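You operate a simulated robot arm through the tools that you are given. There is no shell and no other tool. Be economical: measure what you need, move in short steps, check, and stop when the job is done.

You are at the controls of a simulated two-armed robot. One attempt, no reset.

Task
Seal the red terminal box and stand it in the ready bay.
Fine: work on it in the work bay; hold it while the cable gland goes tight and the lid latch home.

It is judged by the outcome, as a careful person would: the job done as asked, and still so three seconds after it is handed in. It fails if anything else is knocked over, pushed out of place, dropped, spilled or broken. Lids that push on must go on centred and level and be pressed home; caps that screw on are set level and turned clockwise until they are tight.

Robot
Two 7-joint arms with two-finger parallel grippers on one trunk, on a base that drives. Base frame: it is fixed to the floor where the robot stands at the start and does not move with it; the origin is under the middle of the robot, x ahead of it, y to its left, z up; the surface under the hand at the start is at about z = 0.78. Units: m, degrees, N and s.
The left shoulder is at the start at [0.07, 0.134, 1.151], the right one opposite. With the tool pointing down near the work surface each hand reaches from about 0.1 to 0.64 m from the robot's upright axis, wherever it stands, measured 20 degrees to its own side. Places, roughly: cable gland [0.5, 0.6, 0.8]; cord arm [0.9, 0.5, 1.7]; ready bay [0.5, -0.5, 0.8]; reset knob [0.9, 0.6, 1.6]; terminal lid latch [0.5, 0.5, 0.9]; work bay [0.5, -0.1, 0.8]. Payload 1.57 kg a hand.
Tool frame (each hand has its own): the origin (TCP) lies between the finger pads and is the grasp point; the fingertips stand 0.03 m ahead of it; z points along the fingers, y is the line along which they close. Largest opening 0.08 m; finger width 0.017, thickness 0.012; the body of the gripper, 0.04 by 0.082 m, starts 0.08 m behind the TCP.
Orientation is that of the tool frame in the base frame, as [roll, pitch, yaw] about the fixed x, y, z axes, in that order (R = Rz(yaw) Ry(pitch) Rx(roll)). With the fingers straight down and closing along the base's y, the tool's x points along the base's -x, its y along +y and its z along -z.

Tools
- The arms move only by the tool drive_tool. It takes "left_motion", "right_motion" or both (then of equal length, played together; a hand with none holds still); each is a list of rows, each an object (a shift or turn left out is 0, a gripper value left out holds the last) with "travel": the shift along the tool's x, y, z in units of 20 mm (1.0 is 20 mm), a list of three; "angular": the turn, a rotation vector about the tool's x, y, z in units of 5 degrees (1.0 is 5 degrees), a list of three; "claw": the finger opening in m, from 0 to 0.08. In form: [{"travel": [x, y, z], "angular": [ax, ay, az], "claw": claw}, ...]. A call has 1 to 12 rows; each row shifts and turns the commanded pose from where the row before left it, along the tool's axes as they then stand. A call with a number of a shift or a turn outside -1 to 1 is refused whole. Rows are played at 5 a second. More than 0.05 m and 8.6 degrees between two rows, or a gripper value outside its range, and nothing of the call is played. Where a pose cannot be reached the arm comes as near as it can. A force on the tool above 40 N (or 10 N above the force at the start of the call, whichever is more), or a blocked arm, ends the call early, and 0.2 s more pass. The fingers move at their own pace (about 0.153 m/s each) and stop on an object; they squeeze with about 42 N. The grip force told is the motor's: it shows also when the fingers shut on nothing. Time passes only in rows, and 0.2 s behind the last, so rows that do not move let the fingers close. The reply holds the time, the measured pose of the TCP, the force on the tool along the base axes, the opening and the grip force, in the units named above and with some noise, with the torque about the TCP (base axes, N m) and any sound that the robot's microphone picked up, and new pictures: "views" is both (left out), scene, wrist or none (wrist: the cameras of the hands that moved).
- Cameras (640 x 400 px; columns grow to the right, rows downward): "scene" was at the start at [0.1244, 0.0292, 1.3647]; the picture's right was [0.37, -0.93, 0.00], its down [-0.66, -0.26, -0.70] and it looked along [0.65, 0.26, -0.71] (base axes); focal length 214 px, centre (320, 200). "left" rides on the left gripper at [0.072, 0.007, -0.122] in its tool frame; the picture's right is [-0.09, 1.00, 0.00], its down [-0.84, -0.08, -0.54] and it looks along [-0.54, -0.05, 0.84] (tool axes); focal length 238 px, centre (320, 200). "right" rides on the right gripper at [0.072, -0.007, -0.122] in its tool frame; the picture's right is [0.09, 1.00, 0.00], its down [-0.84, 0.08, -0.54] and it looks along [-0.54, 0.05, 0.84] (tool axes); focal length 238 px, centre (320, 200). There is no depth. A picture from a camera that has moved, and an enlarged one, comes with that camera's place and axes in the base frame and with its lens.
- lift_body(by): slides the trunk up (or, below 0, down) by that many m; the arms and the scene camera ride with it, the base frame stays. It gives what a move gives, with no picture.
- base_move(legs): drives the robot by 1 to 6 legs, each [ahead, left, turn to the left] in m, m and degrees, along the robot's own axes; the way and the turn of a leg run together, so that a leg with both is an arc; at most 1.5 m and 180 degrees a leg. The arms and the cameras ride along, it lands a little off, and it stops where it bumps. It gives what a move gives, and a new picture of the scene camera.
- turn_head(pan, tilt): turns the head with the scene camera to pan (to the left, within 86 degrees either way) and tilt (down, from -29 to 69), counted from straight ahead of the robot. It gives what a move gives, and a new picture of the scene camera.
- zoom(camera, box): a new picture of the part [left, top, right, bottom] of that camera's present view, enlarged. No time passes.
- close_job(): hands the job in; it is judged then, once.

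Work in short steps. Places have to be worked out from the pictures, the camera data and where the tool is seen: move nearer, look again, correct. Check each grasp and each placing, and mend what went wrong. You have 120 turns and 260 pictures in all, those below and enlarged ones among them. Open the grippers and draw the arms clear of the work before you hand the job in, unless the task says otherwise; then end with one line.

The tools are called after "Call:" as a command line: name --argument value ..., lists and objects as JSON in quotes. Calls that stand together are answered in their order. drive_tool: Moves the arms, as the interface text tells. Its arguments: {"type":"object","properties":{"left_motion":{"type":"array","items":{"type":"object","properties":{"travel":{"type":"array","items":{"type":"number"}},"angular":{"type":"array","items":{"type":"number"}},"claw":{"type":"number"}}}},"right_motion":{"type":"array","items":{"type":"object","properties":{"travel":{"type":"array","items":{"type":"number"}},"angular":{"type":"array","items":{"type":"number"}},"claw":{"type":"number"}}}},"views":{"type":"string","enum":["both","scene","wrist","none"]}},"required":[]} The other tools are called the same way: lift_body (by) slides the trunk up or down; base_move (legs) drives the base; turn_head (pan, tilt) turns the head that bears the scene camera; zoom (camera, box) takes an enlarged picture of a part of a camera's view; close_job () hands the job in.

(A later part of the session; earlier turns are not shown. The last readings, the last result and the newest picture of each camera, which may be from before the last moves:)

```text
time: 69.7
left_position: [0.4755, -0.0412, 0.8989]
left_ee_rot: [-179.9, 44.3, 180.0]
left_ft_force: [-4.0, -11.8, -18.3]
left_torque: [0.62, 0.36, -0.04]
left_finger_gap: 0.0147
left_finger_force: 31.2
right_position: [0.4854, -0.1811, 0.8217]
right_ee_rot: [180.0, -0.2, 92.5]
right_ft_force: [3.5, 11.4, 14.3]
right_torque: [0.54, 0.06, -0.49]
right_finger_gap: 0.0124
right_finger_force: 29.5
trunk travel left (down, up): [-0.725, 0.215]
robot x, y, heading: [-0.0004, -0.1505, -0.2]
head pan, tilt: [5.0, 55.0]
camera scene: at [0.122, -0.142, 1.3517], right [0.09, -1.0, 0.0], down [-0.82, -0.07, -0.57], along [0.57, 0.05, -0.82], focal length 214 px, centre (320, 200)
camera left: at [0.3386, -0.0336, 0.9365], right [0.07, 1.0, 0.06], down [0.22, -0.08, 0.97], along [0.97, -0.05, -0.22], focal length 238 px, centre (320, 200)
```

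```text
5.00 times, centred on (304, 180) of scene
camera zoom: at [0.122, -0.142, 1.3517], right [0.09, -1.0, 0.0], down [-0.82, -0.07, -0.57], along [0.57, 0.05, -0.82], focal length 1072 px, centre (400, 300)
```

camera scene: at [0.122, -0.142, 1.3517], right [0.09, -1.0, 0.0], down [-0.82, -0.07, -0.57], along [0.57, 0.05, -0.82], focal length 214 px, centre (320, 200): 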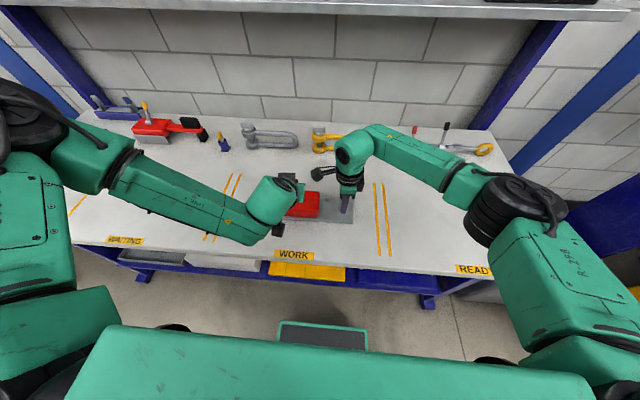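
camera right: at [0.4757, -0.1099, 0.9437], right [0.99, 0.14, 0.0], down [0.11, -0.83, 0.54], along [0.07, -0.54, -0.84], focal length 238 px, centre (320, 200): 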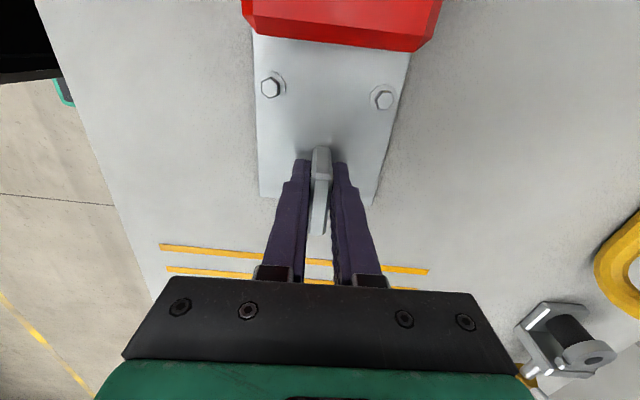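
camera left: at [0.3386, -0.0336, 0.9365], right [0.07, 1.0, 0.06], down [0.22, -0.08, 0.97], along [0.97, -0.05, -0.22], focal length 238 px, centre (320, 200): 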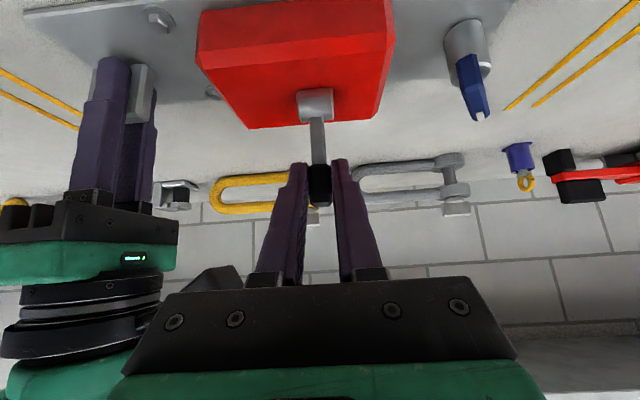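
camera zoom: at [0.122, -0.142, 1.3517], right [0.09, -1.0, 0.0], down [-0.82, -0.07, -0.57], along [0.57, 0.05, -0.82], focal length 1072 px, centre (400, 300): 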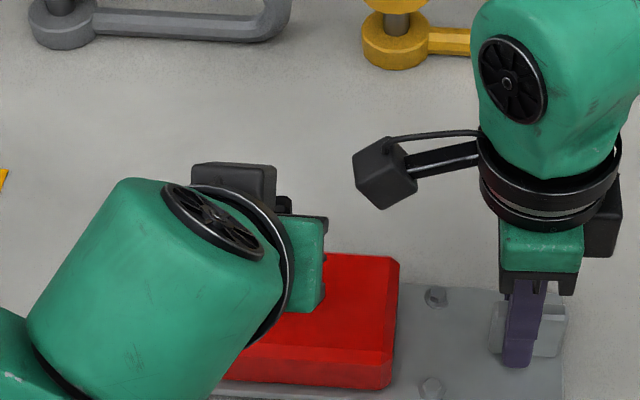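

The lever rotates with the hand, so this is the throw direction and it's now at about 77°. The hand is pulling up a bit, so I'll follow the arc more closely, without further hand tilt, letting the lever pivot in the pads.

Call:
drive_tool --left_motion '[{"travel": [0.12, 0, 0.03]}, {"travel": [0.2, 0, -0.15]}, {"travel": [0.2, 0, -0.15]}, {"travel": [0.17, 0, -0.12]}, {"travel": [0.17, 0, -0.12]}, {}]' --views "wrist"

```text
time: 71.1
left_position: [0.4573, -0.0404, 0.8958]
left_ee_rot: [-179.9, 44.8, -179.9]
left_ft_force: [7.8, -7.3, 0.5]
left_torque: [-0.57, -0.56, 0.35]
left_finger_gap: 0.0154
left_finger_force: 31.4
right_position: [0.4853, -0.1828, 0.8194]
right_ee_rot: [-179.9, 0.1, 92.5]
right_ft_force: [-8.0, 7.3, -4.5]
right_torque: [-0.87, -0.29, 0.56]
right_finger_gap: 0.0131
right_finger_force: 30.3
trunk travel left (down, up): [-0.725, 0.215]
robot x, y, heading: [0.0009, -0.1482, 0.1]
head pan, tilt: [5.0, 55.0]
camera left: at [0.3214, -0.0335, 0.9322], right [0.06, 1.0, 0.06], down [0.21, -0.08, 0.97], along [0.97, -0.05, -0.22], focal length 238 px, centre (320, 200)
```

left: 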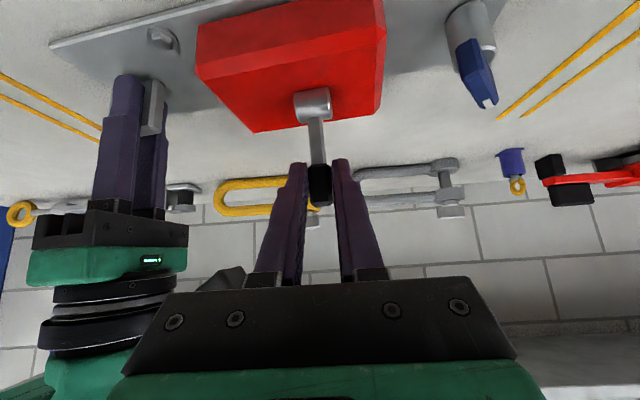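

Force is about 8 N in x and the right finger gap has grown a bit. I'll check the plate through the other cameras.

Call:
zoom --camera "right" --box '[160, 0, 480, 200]'

Call:
zoom --camera "scene" --box '[240, 160, 368, 240]'

```text
2.00 times, centred on (320, 100) of right
camera zoom: at [0.4747, -0.1102, 0.9422], right [0.99, 0.14, 0.0], down [0.12, -0.83, 0.54], along [0.07, -0.54, -0.84], focal length 477 px, centre (320, 400)
```

zoom: 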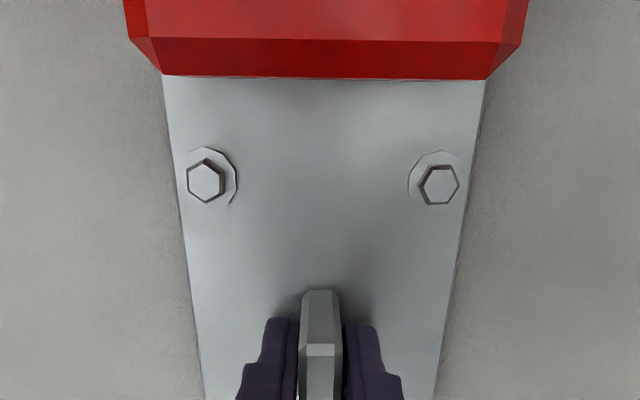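

```text
5.00 times, centred on (304, 200) of scene
camera zoom: at [0.1214, -0.1418, 1.3517], right [0.09, -1.0, 0.0], down [-0.82, -0.07, -0.57], along [0.57, 0.05, -0.82], focal length 1072 px, centre (400, 200)
```

zoom: 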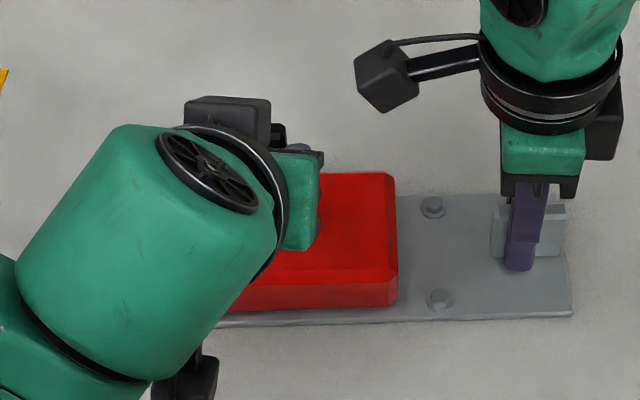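

The plate is still seated and held, and the lever is just past vertical at about 99°. I'll continue along the arc, watching for the stop.

Call:
drive_tool --left_motion '[{"travel": [0.18, 0, -0.1]}, {"travel": [0.18, 0, -0.1]}, {}]' --views "none"

Call:
drive_tool --left_motion '[{"travel": [0.2, 0, -0.07]}, {"travel": [0.2, 0, -0.07]}, {}]' --views "wrist"

```text
time: 71.9
left_position: [0.4492, -0.0414, 0.8957]
left_ee_rot: [-180.0, 44.8, -180.0]
left_ft_force: [11.0, -3.9, 17.4]
left_torque: [-0.42, -0.89, 0.39]
left_finger_gap: 0.0164
left_finger_force: 31.8
right_position: [0.4842, -0.1819, 0.8212]
right_ee_rot: [-180.0, 0.1, 92.4]
right_ft_force: [-9.6, 4.3, -13.2]
right_torque: [-0.44, -0.18, 0.57]
right_finger_gap: 0.0139
right_finger_force: 30.1
trunk travel left (down, up): [-0.725, 0.215]
robot x, y, heading: [0.0001, -0.147, -0.3]
head pan, tilt: [5.0, 55.0]
```

```text
time: 72.7
left_position: [0.4399, -0.0423, 0.8912]
left_ee_rot: [-180.0, 44.6, 179.9]
left_ft_force: [13.1, -4.1, 15.8]
left_torque: [-0.51, -1.04, 0.32]
left_finger_gap: 0.016
left_finger_force: 32.0
right_position: [0.4845, -0.1815, 0.822]
right_ee_rot: [180.0, -0.1, 92.5]
right_ft_force: [-10.9, 5.2, -9.9]
right_torque: [-0.03, 0.01, 0.59]
right_finger_gap: 0.0141
right_finger_force: 30.2
trunk travel left (down, up): [-0.725, 0.215]
robot x, y, heading: [-0.0014, -0.1476, -0.0]
head pan, tilt: [5.0, 55.0]
camera left: at [0.3043, -0.0339, 0.9268], right [0.07, 1.0, 0.06], down [0.22, -0.08, 0.97], along [0.97, -0.05, -0.22], focal length 238 px, centre (320, 200)
```

left: 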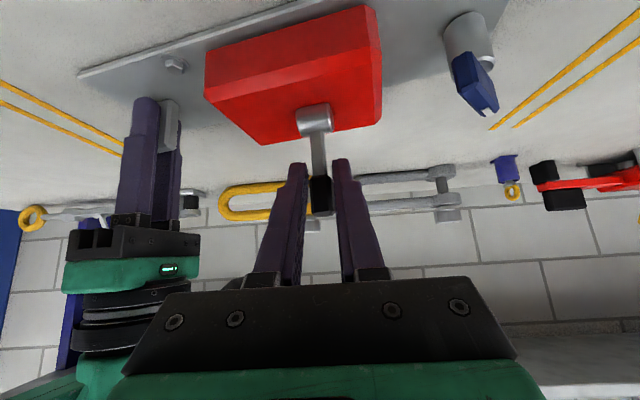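

The remaining resistance is mostly the pads twisting on the lever, at about 1 N·m about y. I'll rotate the hand to follow the lever and relieve it.

Call:
drive_tool --left_motion '[{"angular": [0, -1, 0]}, {"angular": [0, -1, 0]}, {"angular": [0, -1, 0]}, {}]' --views "both"

```text
time: 73.7
left_position: [0.4407, -0.0303, 0.9016]
left_ee_rot: [-179.8, 59.1, 179.9]
left_ft_force: [5.9, -22.7, -21.7]
left_torque: [0.25, 0.43, -0.31]
left_finger_gap: 0.0149
left_finger_force: 30.6
left hand out of reach, approached as far as the arm can: row 2, 3
right_position: [0.4854, -0.18, 0.8206]
right_ee_rot: [-179.9, -0.4, 92.5]
right_ft_force: [-7.0, 23.0, 14.9]
right_torque: [0.43, -0.09, 0.28]
right_finger_gap: 0.0115
right_finger_force: 29.1
trunk travel left (down, up): [-0.725, 0.215]
robot x, y, heading: [0.0034, -0.1486, 0.2]
head pan, tilt: [5.0, 55.0]
camera scene: at [0.1224, -0.1423, 1.3517], right [0.09, -1.0, 0.0], down [-0.82, -0.07, -0.57], along [0.57, 0.05, -0.82], focal length 214 px, centre (320, 200)
camera left: at [0.2998, -0.0218, 0.9021], right [0.05, 1.0, 0.08], down [-0.03, -0.08, 1.0], along [1.0, -0.05, 0.03], focal length 238 px, centre (320, 200)
```

scene: 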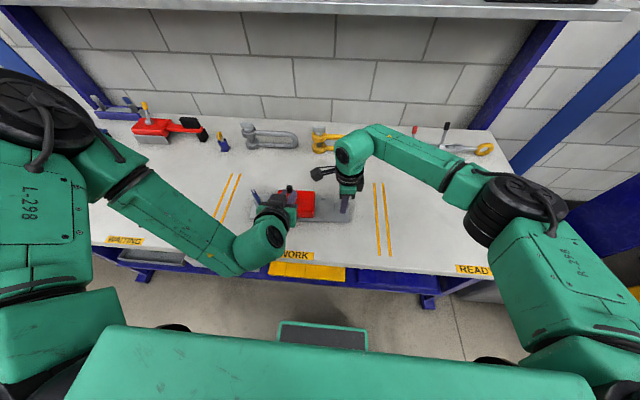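
left: 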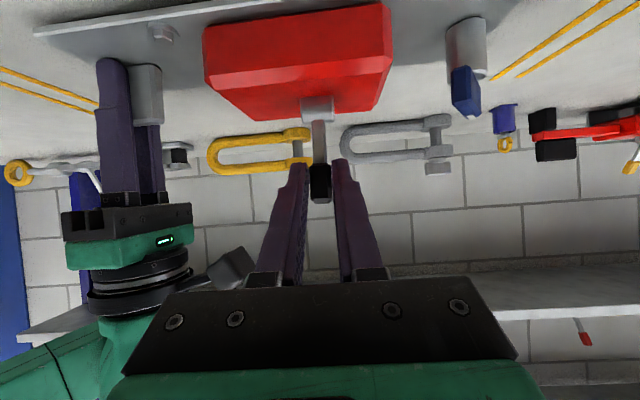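

The left arm is at its limit and pulling sideways, so I'll release the lever now and look.

Call:
drive_tool --left_motion '[{"claw": 0.05}, {}, {}]' --views "wrist"

Call:
zoom --camera "scene" --box '[240, 160, 368, 240]'

```text
time: 74.5
left_position: [0.4421, -0.0296, 0.9021]
left_ee_rot: [-179.9, 59.6, 179.9]
left_ft_force: [-0.6, -0.1, 0.1]
left_torque: [-0.01, 0.03, -0.02]
left_finger_gap: 0.0498
left_finger_force: 0.0
right_position: [0.4858, -0.1822, 0.8206]
right_ee_rot: [-179.9, 0.1, 92.5]
right_ft_force: [0.3, -0.3, -5.3]
right_torque: [-0.73, -0.05, 0.01]
right_finger_gap: 0.0117
right_finger_force: 29.0
trunk travel left (down, up): [-0.725, 0.215]
robot x, y, heading: [0.0001, -0.1487, 0.0]
head pan, tilt: [5.0, 55.0]
camera left: at [0.3007, -0.0212, 0.9028], right [0.05, 1.0, 0.08], down [-0.04, -0.08, 1.0], along [1.0, -0.05, 0.04], focal length 238 px, centre (320, 200)
```

left: 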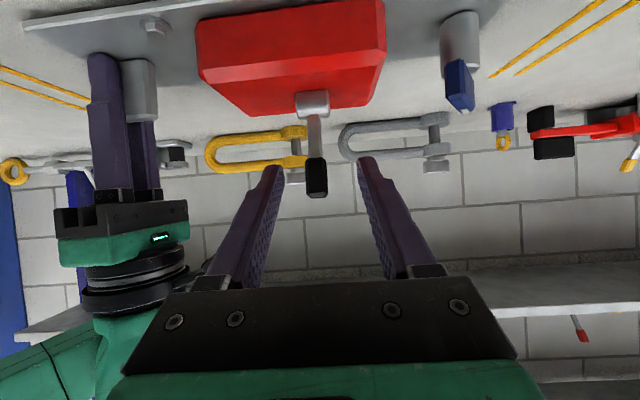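

```text
5.00 times, centred on (304, 200) of scene
camera zoom: at [0.1219, -0.142, 1.3517], right [0.09, -1.0, 0.0], down [-0.82, -0.07, -0.57], along [0.57, 0.05, -0.82], focal length 1072 px, centre (400, 200)
```

zoom: 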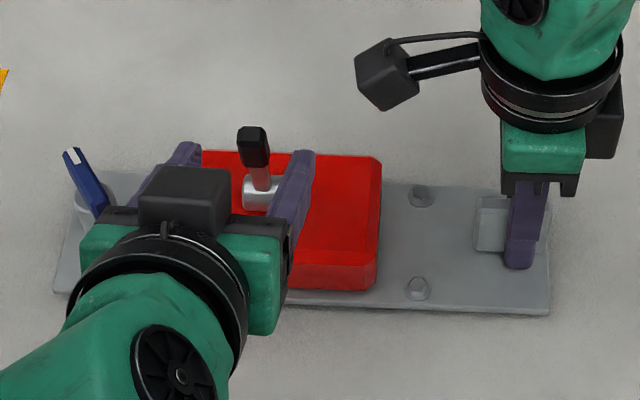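

The lever is now near vertical, and the fin slid about 12 mm in the right grip but is still held. I'll retreat, untilt, close the fingers, and then pull the lever from behind toward the robot.

Call:
drive_tool --left_motion '[{"travel": [0, 0, -1]}, {"travel": [0, 0, -1]}, {"travel": [0, 0, -1]}, {"angular": [0, 1, 0]}, {"angular": [0, 1, 0]}, {"angular": [0, 1, 0]}, {"angular": [0, 1, 0]}, {"angular": [0, 1, 0]}, {"angular": [0, 1, 0]}, {"angular": [0, 1, 0]}, {"claw": 0}]' --right_motion '[{"travel": [0, 0, 0.05]}, {}, {}, {}, {}, {}, {}, {}, {}, {}, {}]' --views "both"

Call:
zoom --camera "right" --box '[160, 0, 480, 200]'

Call:
zoom --camera "scene" --box '[240, 160, 368, 240]'

```text
time: 76.9
left_position: [0.4206, -0.0267, 0.9016]
left_ee_rot: [180.0, 24.4, -180.0]
left_ft_force: [-0.2, 0.5, 0.9]
left_torque: [0.03, -0.01, 0.02]
left_finger_gap: 0.0
left_finger_force: 21.2
left hand out of reach, approached as far as the arm can: row 2, 3, 4, 5
right_position: [0.4861, -0.1817, 0.8201]
right_ee_rot: [-179.9, 0.0, 92.5]
right_ft_force: [-0.3, -0.5, -4.5]
right_torque: [-0.74, -0.04, 0.04]
right_finger_gap: 0.0117
right_finger_force: 29.2
trunk travel left (down, up): [-0.725, 0.215]
robot x, y, heading: [0.0012, -0.153, -0.1]
head pan, tilt: [5.0, 55.0]
camera scene: at [0.1218, -0.1417, 1.3517], right [0.09, -1.0, 0.0], down [-0.82, -0.07, -0.57], along [0.57, 0.05, -0.82], focal length 214 px, centre (320, 200)
camera right: at [0.4758, -0.1101, 0.9426], right [0.99, 0.14, 0.0], down [0.11, -0.83, 0.54], along [0.07, -0.54, -0.84], focal length 238 px, centre (320, 200)
camera left: at [0.3048, -0.0195, 0.9835], right [0.08, 1.0, 0.04], down [0.54, -0.08, 0.84], along [0.84, -0.05, -0.54], focal length 238 px, centre (320, 200)
```

scene: 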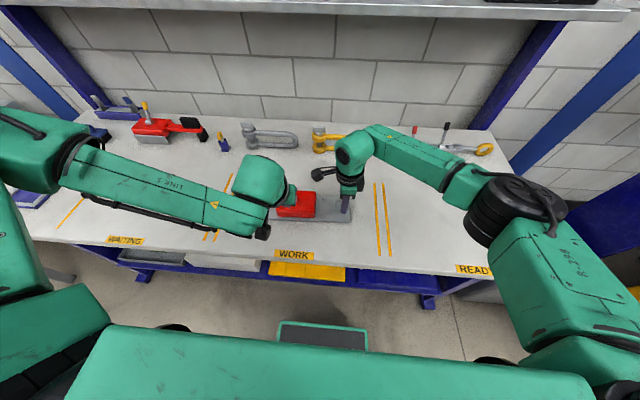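
right: 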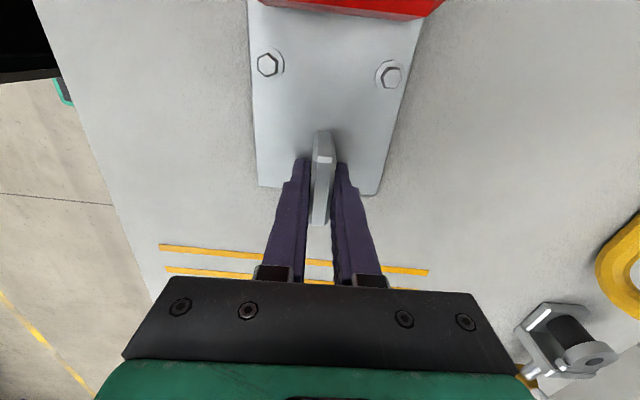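
left: 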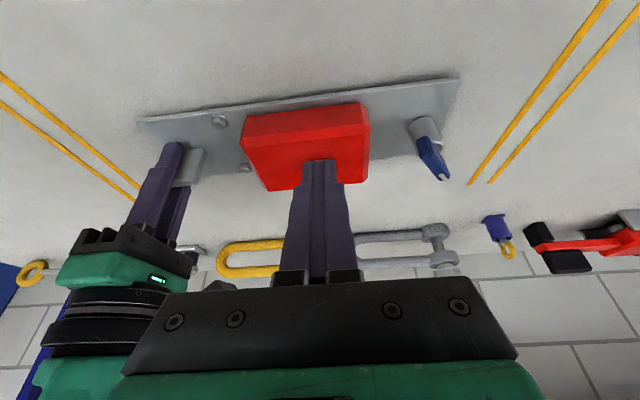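

```text
2.00 times, centred on (320, 100) of right
camera zoom: at [0.4758, -0.1101, 0.9426], right [0.99, 0.14, 0.0], down [0.11, -0.83, 0.54], along [0.07, -0.54, -0.84], focal length 477 px, centre (320, 400)
```

zoom: 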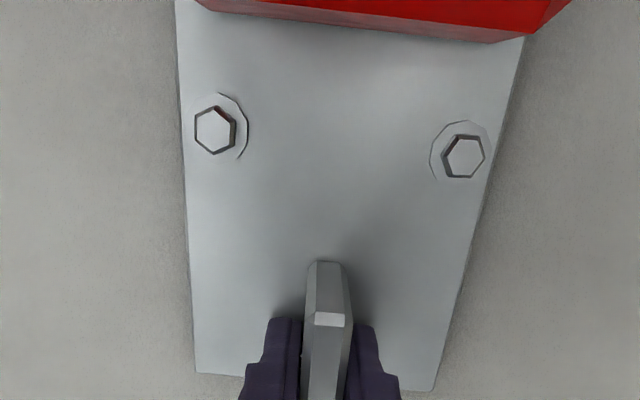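

```text
5.00 times, centred on (304, 200) of scene
camera zoom: at [0.1218, -0.1417, 1.3517], right [0.09, -1.0, 0.0], down [-0.82, -0.07, -0.57], along [0.57, 0.05, -0.82], focal length 1072 px, centre (400, 200)
```

zoom: 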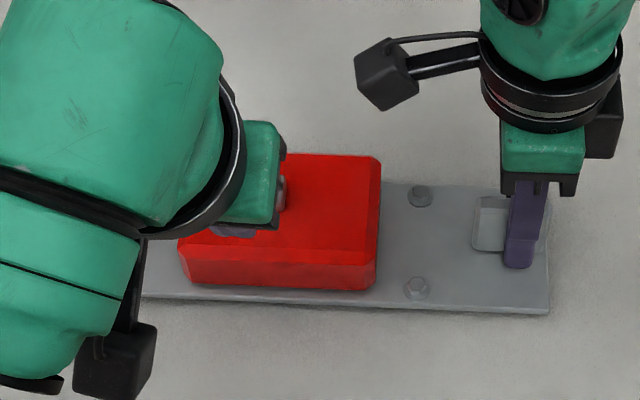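

The left fingers are in front of the lever. I'll lower the right hand 2 mm to seat the box, raise the left hand, and pass it over behind the lever.

Call:
drive_tool --left_motion '[{"travel": [-0.372, 0, -0.82]}, {"travel": [-0.372, 0, -0.82]}, {"travel": [-0.372, 0, -0.82]}, {"travel": [-0.372, 0, -0.82]}, {"travel": [-0.372, 0, -0.82]}, {"travel": [-0.85, -0.1, 0.39]}, {"travel": [-0.85, -0.1, 0.39]}, {"travel": [-0.85, 0, 0.39]}, {"travel": [-0.85, 0, 0.39]}, {}]' --right_motion '[{"travel": [0, 0, 0.05]}, {"travel": [0, 0, 0.05]}, {}, {}, {}, {}, {}, {}, {}, {}]' --views "both"

Call:
zoom --camera "scene" --box '[240, 160, 368, 240]'

```text
time: 79.1
left_position: [0.4947, -0.032, 0.9911]
left_ee_rot: [180.0, 24.5, -179.9]
left_ft_force: [-0.8, 1.2, -0.1]
left_torque: [-0.03, 0.0, -0.04]
left_finger_gap: 0.0001
left_finger_force: 20.7
right_position: [0.4857, -0.182, 0.8187]
right_ee_rot: [179.9, 0.0, 92.5]
right_ft_force: [-0.9, -0.7, -4.6]
right_torque: [-0.68, -0.03, -0.01]
right_finger_gap: 0.0119
right_finger_force: 29.1
trunk travel left (down, up): [-0.725, 0.215]
robot x, y, heading: [0.0008, -0.1455, 0.1]
head pan, tilt: [5.0, 55.0]
camera scene: at [0.1215, -0.1417, 1.3518], right [0.09, -1.0, 0.0], down [-0.82, -0.07, -0.57], along [0.57, 0.05, -0.82], focal length 214 px, centre (320, 200)
camera right: at [0.475, -0.11, 0.9407], right [0.99, 0.14, 0.0], down [0.11, -0.83, 0.54], along [0.07, -0.54, -0.84], focal length 238 px, centre (320, 200)
camera left: at [0.3785, -0.024, 1.0726], right [0.08, 1.0, 0.04], down [0.54, -0.08, 0.84], along [0.84, -0.05, -0.54], focal length 238 px, centre (320, 200)
```

scene: 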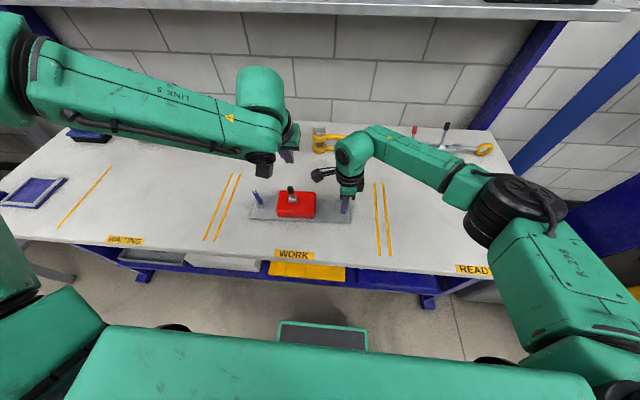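
right: 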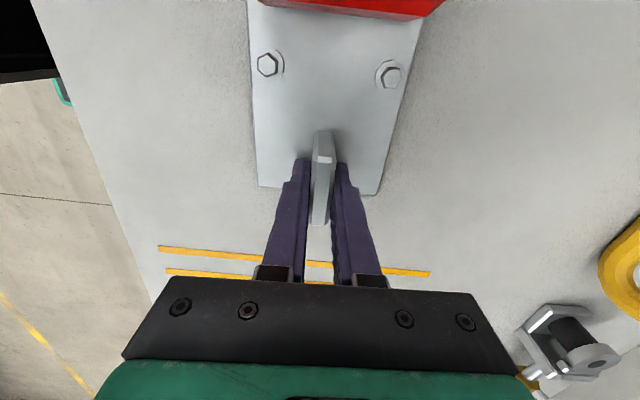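
left: 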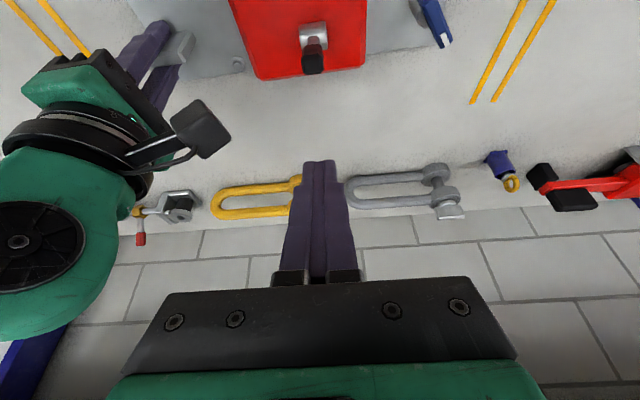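

```text
5.00 times, centred on (304, 200) of scene
camera zoom: at [0.1215, -0.1417, 1.3518], right [0.09, -1.0, 0.0], down [-0.82, -0.07, -0.57], along [0.57, 0.05, -0.82], focal length 1072 px, centre (400, 200)
```

zoom: 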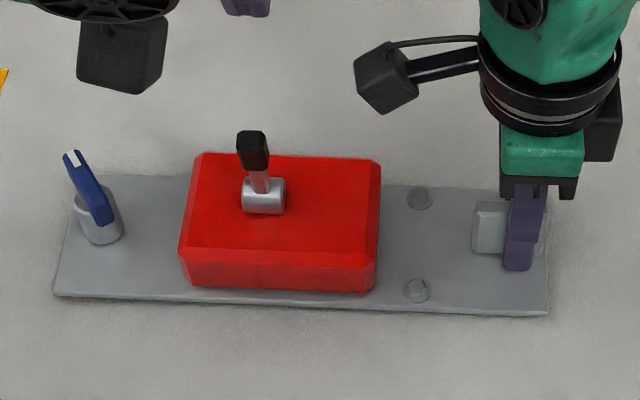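

The lever stands vertical. I'll lower the closed fingers behind it, and ease the right hand down a little more since the box is still hanging slightly.

Call:
drive_tool --left_motion '[{"travel": [0.44, 0, 0.87]}, {"travel": [0.44, 0, 0.87]}, {"travel": [0.44, 0, 0.87]}, {"travel": [0.44, 0, 0.87]}, {}]' --right_motion '[{"travel": [0, 0, 0.05]}, {"travel": [0, 0, 0.05]}, {}, {}, {}]' --views "wrist"

Call:
zoom --camera "left" --box '[224, 60, 416, 180]'

Call:
zoom --camera "scene" --box '[240, 160, 368, 240]'

```text
time: 80.3
left_position: [0.4904, -0.0325, 0.9118]
left_ee_rot: [180.0, 24.5, -180.0]
left_ft_force: [-0.4, 0.1, -0.3]
left_torque: [0.04, 0.02, -0.01]
left_finger_gap: 0.0
left_finger_force: 21.3
right_position: [0.4848, -0.1825, 0.8163]
right_ee_rot: [179.9, -0.1, 92.6]
right_ft_force: [0.4, -0.5, -0.5]
right_torque: [-0.79, -0.1, -0.03]
right_finger_gap: 0.0118
right_finger_force: 29.4
trunk travel left (down, up): [-0.725, 0.215]
robot x, y, heading: [-0.0011, -0.1501, -0.0]
head pan, tilt: [5.0, 55.0]
camera right: at [0.4755, -0.1099, 0.9388], right [0.99, 0.14, 0.0], down [0.11, -0.83, 0.54], along [0.07, -0.54, -0.84], focal length 238 px, centre (320, 200)
camera left: at [0.3752, -0.0242, 0.9944], right [0.08, 1.0, 0.04], down [0.54, -0.08, 0.84], along [0.84, -0.05, -0.54], focal length 238 px, centre (320, 200)
```

right: 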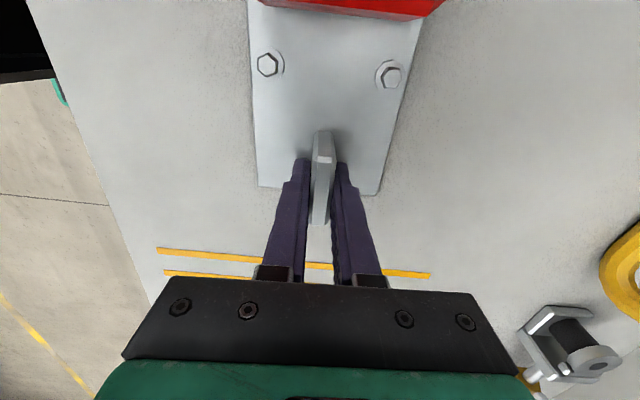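
left: 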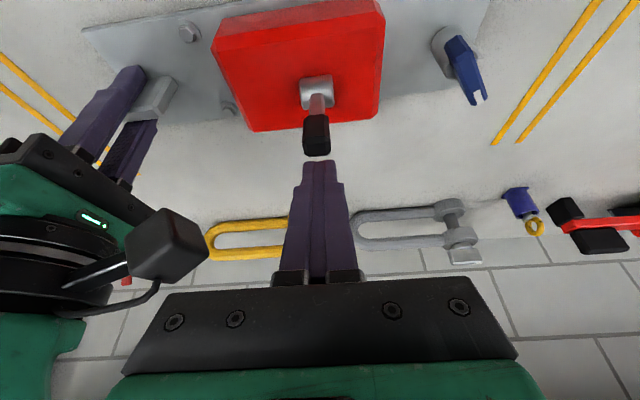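

```text
3.33 times, centred on (320, 120) of left
camera zoom: at [0.3752, -0.0242, 0.9944], right [0.08, 1.0, 0.04], down [0.54, -0.08, 0.84], along [0.84, -0.05, -0.54], focal length 794 px, centre (320, 467)
```

zoom: 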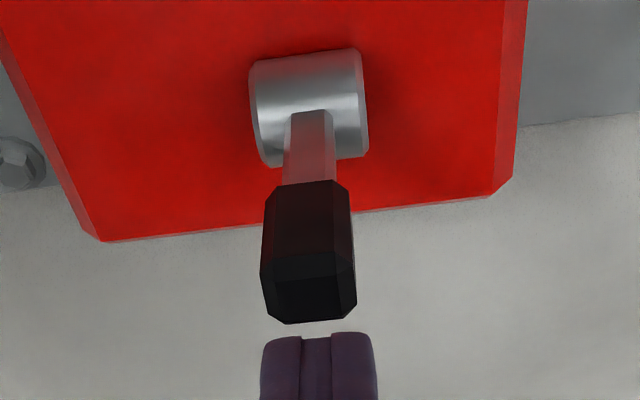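

```text
5.00 times, centred on (304, 200) of scene
camera zoom: at [0.1216, -0.142, 1.3518], right [0.09, -1.0, 0.0], down [-0.82, -0.07, -0.57], along [0.57, 0.05, -0.82], focal length 1072 px, centre (400, 200)
```

zoom: 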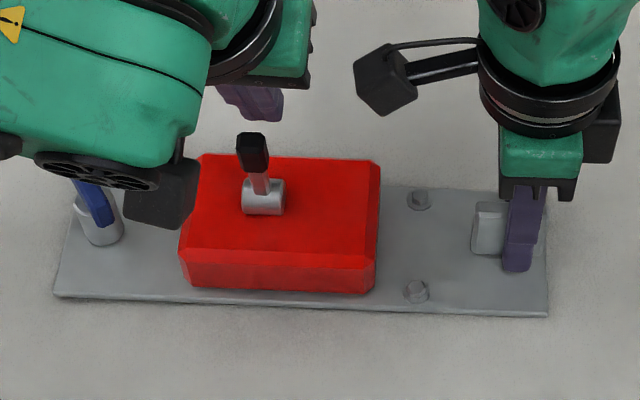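

The fingers are behind the lever and aligned. I'll pull toward the robot in small steps.

Call:
drive_tool --left_motion '[{"travel": [0.4, -0.1, -0.17]}, {"travel": [0.4, 0, -0.17]}, {"travel": [0.4, 0, -0.17]}, {"travel": [0.4, 0, -0.17]}, {}]' --views "wrist"

Call:
zoom --camera "scene" --box '[240, 160, 368, 240]'

```text
time: 81.5
left_position: [0.4553, -0.0327, 0.9131]
left_ee_rot: [180.0, 24.3, -179.9]
left_ft_force: [0.8, -0.1, 1.1]
left_torque: [-0.04, -0.01, 0.01]
left_finger_gap: 0.0
left_finger_force: 21.4
right_position: [0.4846, -0.1819, 0.8161]
right_ee_rot: [-179.9, 0.0, 92.6]
right_ft_force: [-1.8, -0.4, -2.2]
right_torque: [0.14, 0.06, 0.42]
right_finger_gap: 0.0126
right_finger_force: 29.4
trunk travel left (down, up): [-0.725, 0.215]
robot x, y, heading: [-0.0, -0.1455, -0.2]
head pan, tilt: [5.0, 55.0]
camera left: at [0.34, -0.0246, 0.9947], right [0.08, 1.0, 0.04], down [0.54, -0.08, 0.84], along [0.84, -0.05, -0.54], focal length 238 px, centre (320, 200)
```

left: 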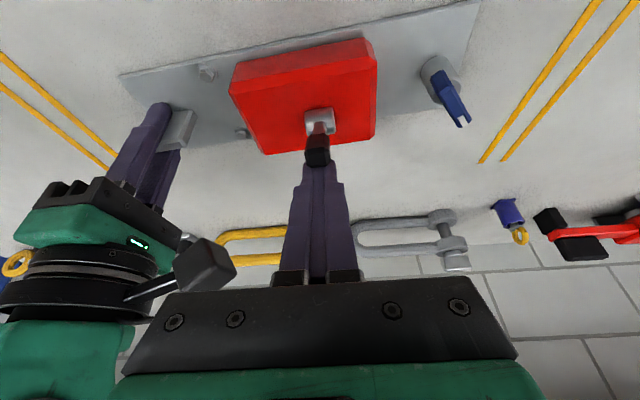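

```text
5.00 times, centred on (304, 200) of scene
camera zoom: at [0.1214, -0.1422, 1.3518], right [0.09, -1.0, 0.0], down [-0.82, -0.07, -0.57], along [0.57, 0.05, -0.82], focal length 1072 px, centre (400, 200)
```

zoom: 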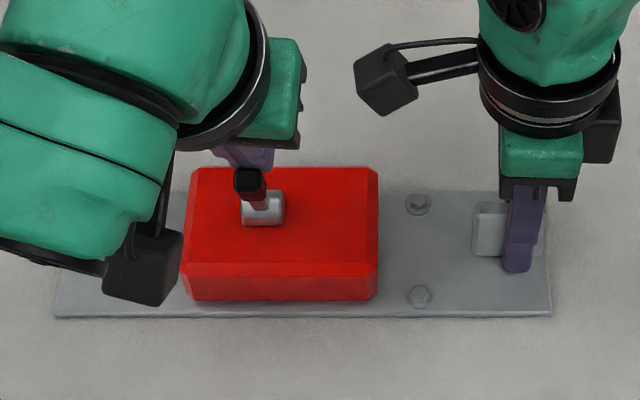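

The lever swings with little force and is now at about 112°. The plate has yawed slightly but is still held. I'll continue following it over and down.

Call:
drive_tool --left_motion '[{"travel": [0.45, 0, -0.23]}, {"travel": [0.45, 0, -0.23]}, {}]' --views "wrist"

Call:
zoom --camera "scene" --box '[240, 160, 368, 240]'

```text
time: 82.3
left_position: [0.4355, -0.0342, 0.9147]
left_ee_rot: [179.9, 24.5, 179.9]
left_ft_force: [6.6, -1.3, 5.0]
left_torque: [0.01, -0.24, 0.05]
left_finger_gap: 0.0
left_finger_force: 21.5
right_position: [0.4843, -0.1802, 0.8162]
right_ee_rot: [-180.0, 0.0, 92.7]
right_ft_force: [-6.0, 2.3, -3.0]
right_torque: [0.2, -0.31, 0.59]
right_finger_gap: 0.0137
right_finger_force: 30.3
trunk travel left (down, up): [-0.725, 0.215]
robot x, y, heading: [-0.0022, -0.1481, 0.2]
head pan, tilt: [5.0, 55.0]
camera left: at [0.3208, -0.0254, 0.9958], right [0.08, 1.0, 0.04], down [0.54, -0.08, 0.84], along [0.84, -0.05, -0.54], focal length 238 px, centre (320, 200)
```

left: 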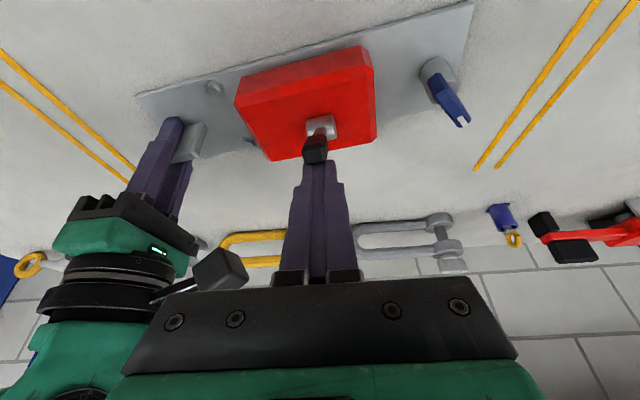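

```text
5.00 times, centred on (304, 200) of scene
camera zoom: at [0.1214, -0.1422, 1.3518], right [0.09, -1.0, 0.0], down [-0.82, -0.07, -0.57], along [0.57, 0.05, -0.82], focal length 1072 px, centre (400, 200)
```

zoom: 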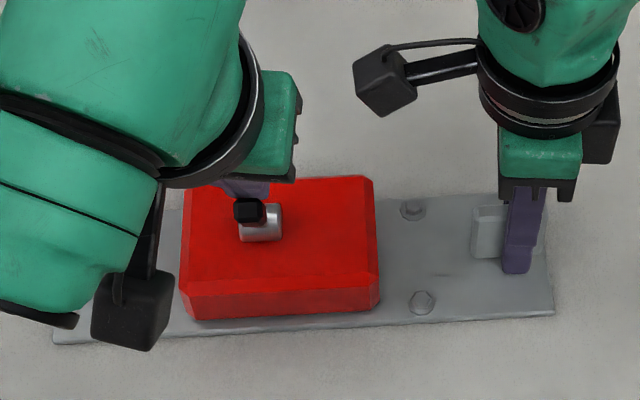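

The lever is at about 119° and now the whole box yaws when I pull, which suggests the lever is at its stop. Pushing straight down on its tip is a cleaner test, because the table carries the load. I'll reposition above the tip.

Call:
drive_tool --left_motion '[{"travel": [-0.31, 0, -0.68]}, {"travel": [-0.31, 0, -0.68]}, {"travel": [-0.15, 0, -0.34]}, {"travel": [0.45, -0.1, -0.2]}, {"travel": [0.45, -0.1, -0.2]}, {}]' --views "wrist"

Call:
zoom --camera "left" --box '[224, 60, 416, 180]'

Call:
zoom --camera "scene" --box '[240, 160, 368, 240]'

```text
time: 83.7
left_position: [0.4171, -0.037, 0.9517]
left_ee_rot: [-179.9, 24.4, 180.0]
left_ft_force: [-0.3, 0.4, 0.5]
left_torque: [-0.01, 0.0, 0.03]
left_finger_gap: 0.0
left_finger_force: 21.6
right_position: [0.4847, -0.1819, 0.8157]
right_ee_rot: [-180.0, 0.0, 92.5]
right_ft_force: [0.2, -1.2, -2.7]
right_torque: [0.14, -0.14, -0.16]
right_finger_gap: 0.0117
right_finger_force: 28.9
trunk travel left (down, up): [-0.725, 0.215]
robot x, y, heading: [0.0035, -0.1493, -0.1]
head pan, tilt: [5.0, 55.0]
camera left: at [0.302, -0.0293, 1.0324], right [0.08, 1.0, 0.04], down [0.54, -0.08, 0.84], along [0.84, -0.05, -0.54], focal length 238 px, centre (320, 200)
```

left: 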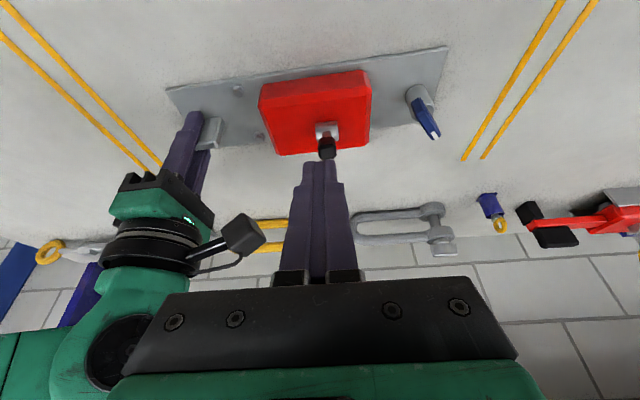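

```text
3.33 times, centred on (320, 120) of left
camera zoom: at [0.302, -0.0293, 1.0324], right [0.08, 1.0, 0.04], down [0.54, -0.08, 0.84], along [0.84, -0.05, -0.54], focal length 794 px, centre (320, 467)
```

zoom: 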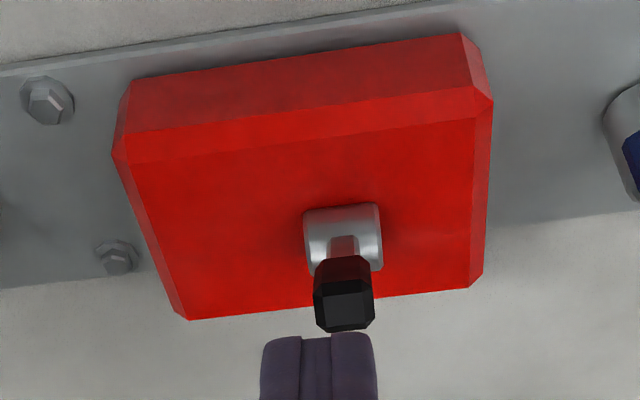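

```text
5.00 times, centred on (304, 200) of scene
camera zoom: at [0.1215, -0.1425, 1.3518], right [0.09, -1.0, 0.0], down [-0.82, -0.07, -0.57], along [0.57, 0.05, -0.82], focal length 1072 px, centre (400, 200)
```

zoom: 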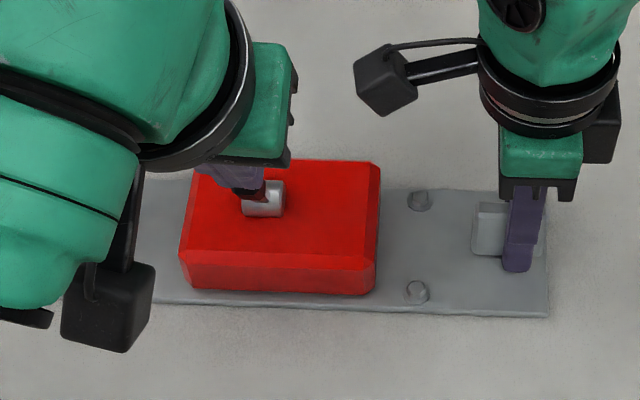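

The plate springs back when released and the lever stays at about 117°. I'll push down on the lever tip from above in small steps.

Call:
drive_tool --left_motion '[{"travel": [0.2, 0.3, 0.45]}, {"travel": [0.1, 0, 0.23]}, {"travel": [0.1, 0, 0.23]}, {}]' --views "none"

Call:
drive_tool --left_motion '[{"travel": [0.1, 0, 0.23]}, {}]' --views "wrist"

```text
time: 84.7
left_position: [0.4157, -0.0303, 0.9316]
left_ee_rot: [179.9, 24.5, -179.9]
left_ft_force: [-0.3, 0.1, 0.4]
left_torque: [0.0, 0.0, -0.03]
left_finger_gap: 0.0
left_finger_force: 21.2
right_position: [0.4853, -0.1809, 0.8154]
right_ee_rot: [180.0, 0.0, 92.5]
right_ft_force: [-0.2, -0.4, -2.5]
right_torque: [0.05, -0.14, -0.09]
right_finger_gap: 0.0121
right_finger_force: 29.5
trunk travel left (down, up): [-0.725, 0.215]
robot x, y, heading: [0.001, -0.1448, -0.2]
head pan, tilt: [5.0, 55.0]
```

```text
time: 85.3
left_position: [0.4169, -0.0307, 0.9265]
left_ee_rot: [180.0, 24.5, 179.9]
left_ft_force: [-0.8, 0.1, 0.4]
left_torque: [-0.02, -0.02, 0.0]
left_finger_gap: 0.0
left_finger_force: 21.5
right_position: [0.4854, -0.182, 0.8168]
right_ee_rot: [180.0, 0.1, 92.5]
right_ft_force: [1.2, -0.6, -1.0]
right_torque: [0.04, -0.07, -0.06]
right_finger_gap: 0.0119
right_finger_force: 28.8
trunk travel left (down, up): [-0.725, 0.215]
robot x, y, heading: [-0.0003, -0.146, -0.2]
head pan, tilt: [5.0, 55.0]
camera left: at [0.3015, -0.0232, 1.0076], right [0.08, 1.0, 0.04], down [0.54, -0.08, 0.84], along [0.84, -0.05, -0.54], focal length 238 px, centre (320, 200)
```

left: 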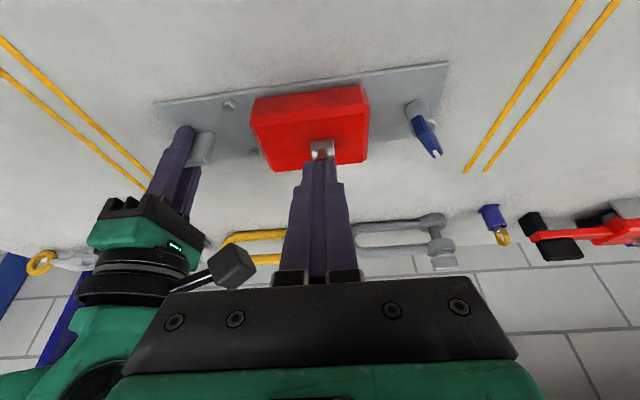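

No contact yet; I'll continue down.

Call:
drive_tool --left_motion '[{"travel": [0.1, 0, 0.23]}, {}]' --views "none"

Call:
drive_tool --left_motion '[{"travel": [0.1, 0, 0.23]}, {}]' --views "none"

Call:
zoom --camera "scene" --box '[256, 170, 336, 220]'

```text
time: 85.9
left_position: [0.4167, -0.0314, 0.9212]
left_ee_rot: [180.0, 24.6, 180.0]
left_ft_force: [-0.4, -0.6, -0.3]
left_torque: [0.0, 0.02, 0.02]
left_finger_gap: 0.0
left_finger_force: 21.4
right_position: [0.4853, -0.1813, 0.8162]
right_ee_rot: [-180.0, 0.0, 92.4]
right_ft_force: [0.9, 0.6, -1.5]
right_torque: [0.08, -0.07, -0.08]
right_finger_gap: 0.0118
right_finger_force: 28.9
trunk travel left (down, up): [-0.725, 0.215]
robot x, y, heading: [0.0019, -0.1475, -0.1]
head pan, tilt: [5.0, 55.0]
```

```text
time: 86.5
left_position: [0.4187, -0.0309, 0.915]
left_ee_rot: [-180.0, 24.6, -179.9]
left_ft_force: [0.1, -0.7, 0.1]
left_torque: [0.01, 0.01, -0.03]
left_finger_gap: 0.0
left_finger_force: 21.2
right_position: [0.4856, -0.1821, 0.8166]
right_ee_rot: [180.0, 0.0, 92.5]
right_ft_force: [0.4, 0.8, -2.6]
right_torque: [0.07, -0.11, -0.06]
right_finger_gap: 0.0119
right_finger_force: 29.2
trunk travel left (down, up): [-0.725, 0.215]
robot x, y, heading: [-0.0026, -0.149, 0.3]
head pan, tilt: [5.0, 55.0]
```

```text
8.00 times, centred on (296, 195) of scene
camera zoom: at [0.1215, -0.1421, 1.3518], right [0.09, -1.0, 0.0], down [-0.82, -0.07, -0.57], along [0.57, 0.05, -0.82], focal length 1716 px, centre (512, 240)
```

zoom: 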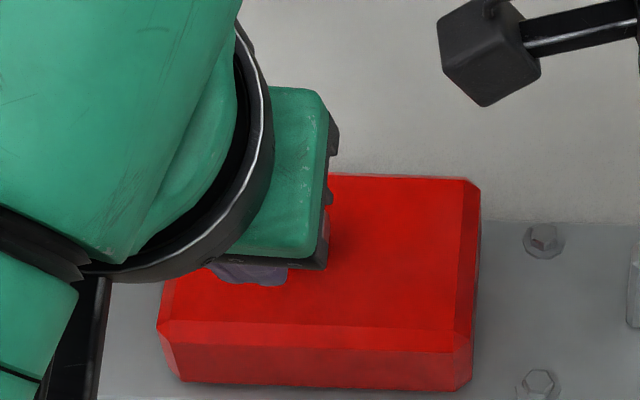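

The fingers went down in front of the lever without touching it. I'll raise, shift 17 mm back (+x), and descend again.

Call:
drive_tool --left_motion '[{"travel": [-0.35, 0, -0.75]}, {"travel": [-0.35, 0, -0.75]}, {"travel": [-0.75, 0, 0.35]}, {"travel": [0.1, 0, 0.23]}, {"travel": [0.1, 0, 0.23]}, {}]' --views "none"

Call:
drive_tool --left_motion '[{"travel": [0.1, 0, 0.23]}, {}]' --views "none"

Call:
drive_tool --left_motion '[{"travel": [0.1, 0, 0.23]}, {}]' --views "wrist"

```text
time: 87.9
left_position: [0.433, -0.0313, 0.9386]
left_ee_rot: [-179.9, 24.5, -179.9]
left_ft_force: [-0.3, 0.0, -0.2]
left_torque: [0.0, 0.01, -0.02]
left_finger_gap: 0.0
left_finger_force: 21.0
right_position: [0.4856, -0.1823, 0.8168]
right_ee_rot: [-179.9, 0.0, 92.5]
right_ft_force: [-0.3, -1.4, -1.8]
right_torque: [0.02, -0.09, -0.01]
right_finger_gap: 0.012
right_finger_force: 29.7
trunk travel left (down, up): [-0.725, 0.215]
robot x, y, heading: [0.0017, -0.1486, -0.3]
head pan, tilt: [5.0, 55.0]
```

```text
time: 88.5
left_position: [0.4343, -0.0308, 0.9327]
left_ee_rot: [-180.0, 24.6, 179.9]
left_ft_force: [-0.2, -0.6, 1.0]
left_torque: [0.0, 0.0, 0.0]
left_finger_gap: 0.0
left_finger_force: 20.9
right_position: [0.485, -0.1825, 0.8157]
right_ee_rot: [-180.0, 0.0, 92.5]
right_ft_force: [0.4, -0.7, -2.2]
right_torque: [0.05, -0.08, -0.01]
right_finger_gap: 0.0115
right_finger_force: 29.7
trunk travel left (down, up): [-0.725, 0.215]
robot x, y, heading: [0.0007, -0.1485, -0.1]
head pan, tilt: [5.0, 55.0]
```

```text
time: 89.1
left_position: [0.434, -0.0308, 0.9282]
left_ee_rot: [180.0, 24.4, 179.9]
left_ft_force: [0.1, 0.4, -0.2]
left_torque: [-0.02, 0.01, 0.01]
left_finger_gap: 0.0
left_finger_force: 21.2
right_position: [0.485, -0.1822, 0.8176]
right_ee_rot: [180.0, 0.0, 92.5]
right_ft_force: [0.4, -0.8, -2.8]
right_torque: [-0.02, -0.12, -0.05]
right_finger_gap: 0.0115
right_finger_force: 29.0
trunk travel left (down, up): [-0.725, 0.215]
robot x, y, heading: [-0.0023, -0.1515, 0.0]
head pan, tilt: [5.0, 55.0]
camera left: at [0.3183, -0.0233, 1.0101], right [0.08, 1.0, 0.04], down [0.54, -0.08, 0.84], along [0.84, -0.05, -0.54], focal length 238 px, centre (320, 200)
```

left: 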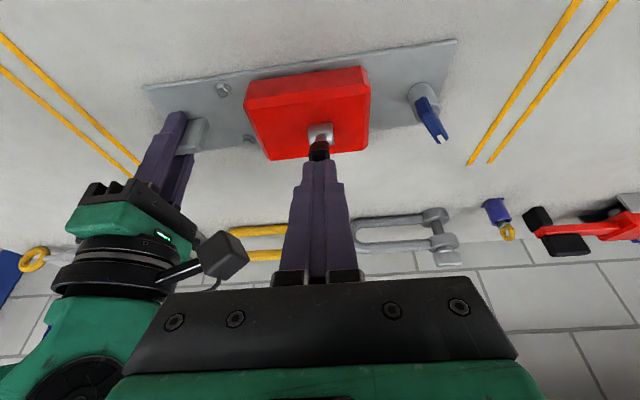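

Still no contact, with the tips at z about 0.901. I'll continue down.

Call:
drive_tool --left_motion '[{"travel": [0.1, 0, 0.23]}, {}]' --views "none"

Call:
drive_tool --left_motion '[{"travel": [0.1, 0, 0.23]}, {}]' --views "none"

Call:
drive_tool --left_motion '[{"travel": [0.1, 0, 0.23]}, {}]' --views "wrist"

```text
time: 89.7
left_position: [0.4344, -0.0295, 0.9234]
left_ee_rot: [-180.0, 24.5, -180.0]
left_ft_force: [-0.4, -0.9, 0.5]
left_torque: [0.01, 0.0, -0.02]
left_finger_gap: 0.0
left_finger_force: 20.9
right_position: [0.4867, -0.1828, 0.8165]
right_ee_rot: [-180.0, 0.0, 92.5]
right_ft_force: [-0.2, -0.1, -2.2]
right_torque: [-0.04, -0.11, -0.03]
right_finger_gap: 0.0119
right_finger_force: 29.1
trunk travel left (down, up): [-0.725, 0.215]
robot x, y, heading: [0.0011, -0.1487, 0.0]
head pan, tilt: [5.0, 55.0]
```

```text
time: 90.3
left_position: [0.4325, -0.0307, 0.9207]
left_ee_rot: [-180.0, 24.9, 179.9]
left_ft_force: [-9.3, 4.2, 31.9]
left_torque: [0.23, -0.33, -0.11]
left_finger_gap: 0.0
left_finger_force: 21.5
right_position: [0.4832, -0.183, 0.8169]
right_ee_rot: [179.9, 0.1, 92.4]
right_ft_force: [8.6, -0.4, -19.3]
right_torque: [-0.05, 0.18, -0.5]
right_finger_gap: 0.0117
right_finger_force: 29.1
trunk travel left (down, up): [-0.725, 0.215]
robot x, y, heading: [0.0025, -0.1519, -0.0]
head pan, tilt: [5.0, 55.0]
```

```text
time: 90.6
left_position: [0.4336, -0.0312, 0.9216]
left_ee_rot: [-179.9, 25.2, 179.8]
left_ft_force: [-4.5, 3.1, 10.7]
left_torque: [0.1, -0.07, 0.06]
left_finger_gap: 0.0
left_finger_force: 21.4
right_position: [0.484, -0.1819, 0.8177]
right_ee_rot: [179.9, 0.1, 92.5]
right_ft_force: [0.1, -1.3, 3.5]
right_torque: [0.29, 0.44, -0.45]
right_finger_gap: 0.0117
right_finger_force: 28.7
trunk travel left (down, up): [-0.725, 0.215]
robot x, y, heading: [0.0008, -0.1474, -0.4]
head pan, tilt: [5.0, 55.0]
stopped in row 1 (left hand): the force on the tool passed its limit at 52 N (the readings are from after the stop); the commanded pose is now the measured one
camera left: at [0.317, -0.0235, 1.0015], right [0.09, 1.0, 0.04], down [0.53, -0.08, 0.85], along [0.85, -0.05, -0.53], focal length 238 px, centre (320, 200)
```

left: 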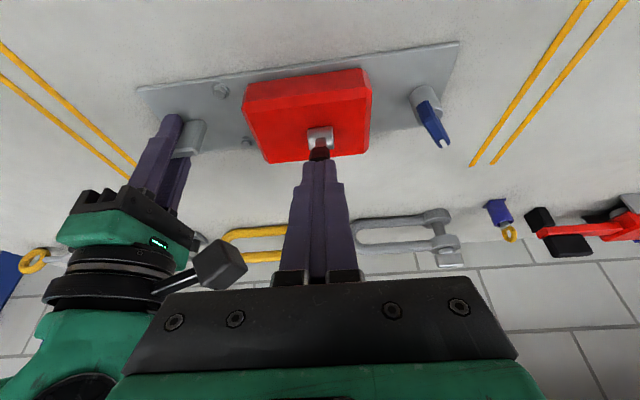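

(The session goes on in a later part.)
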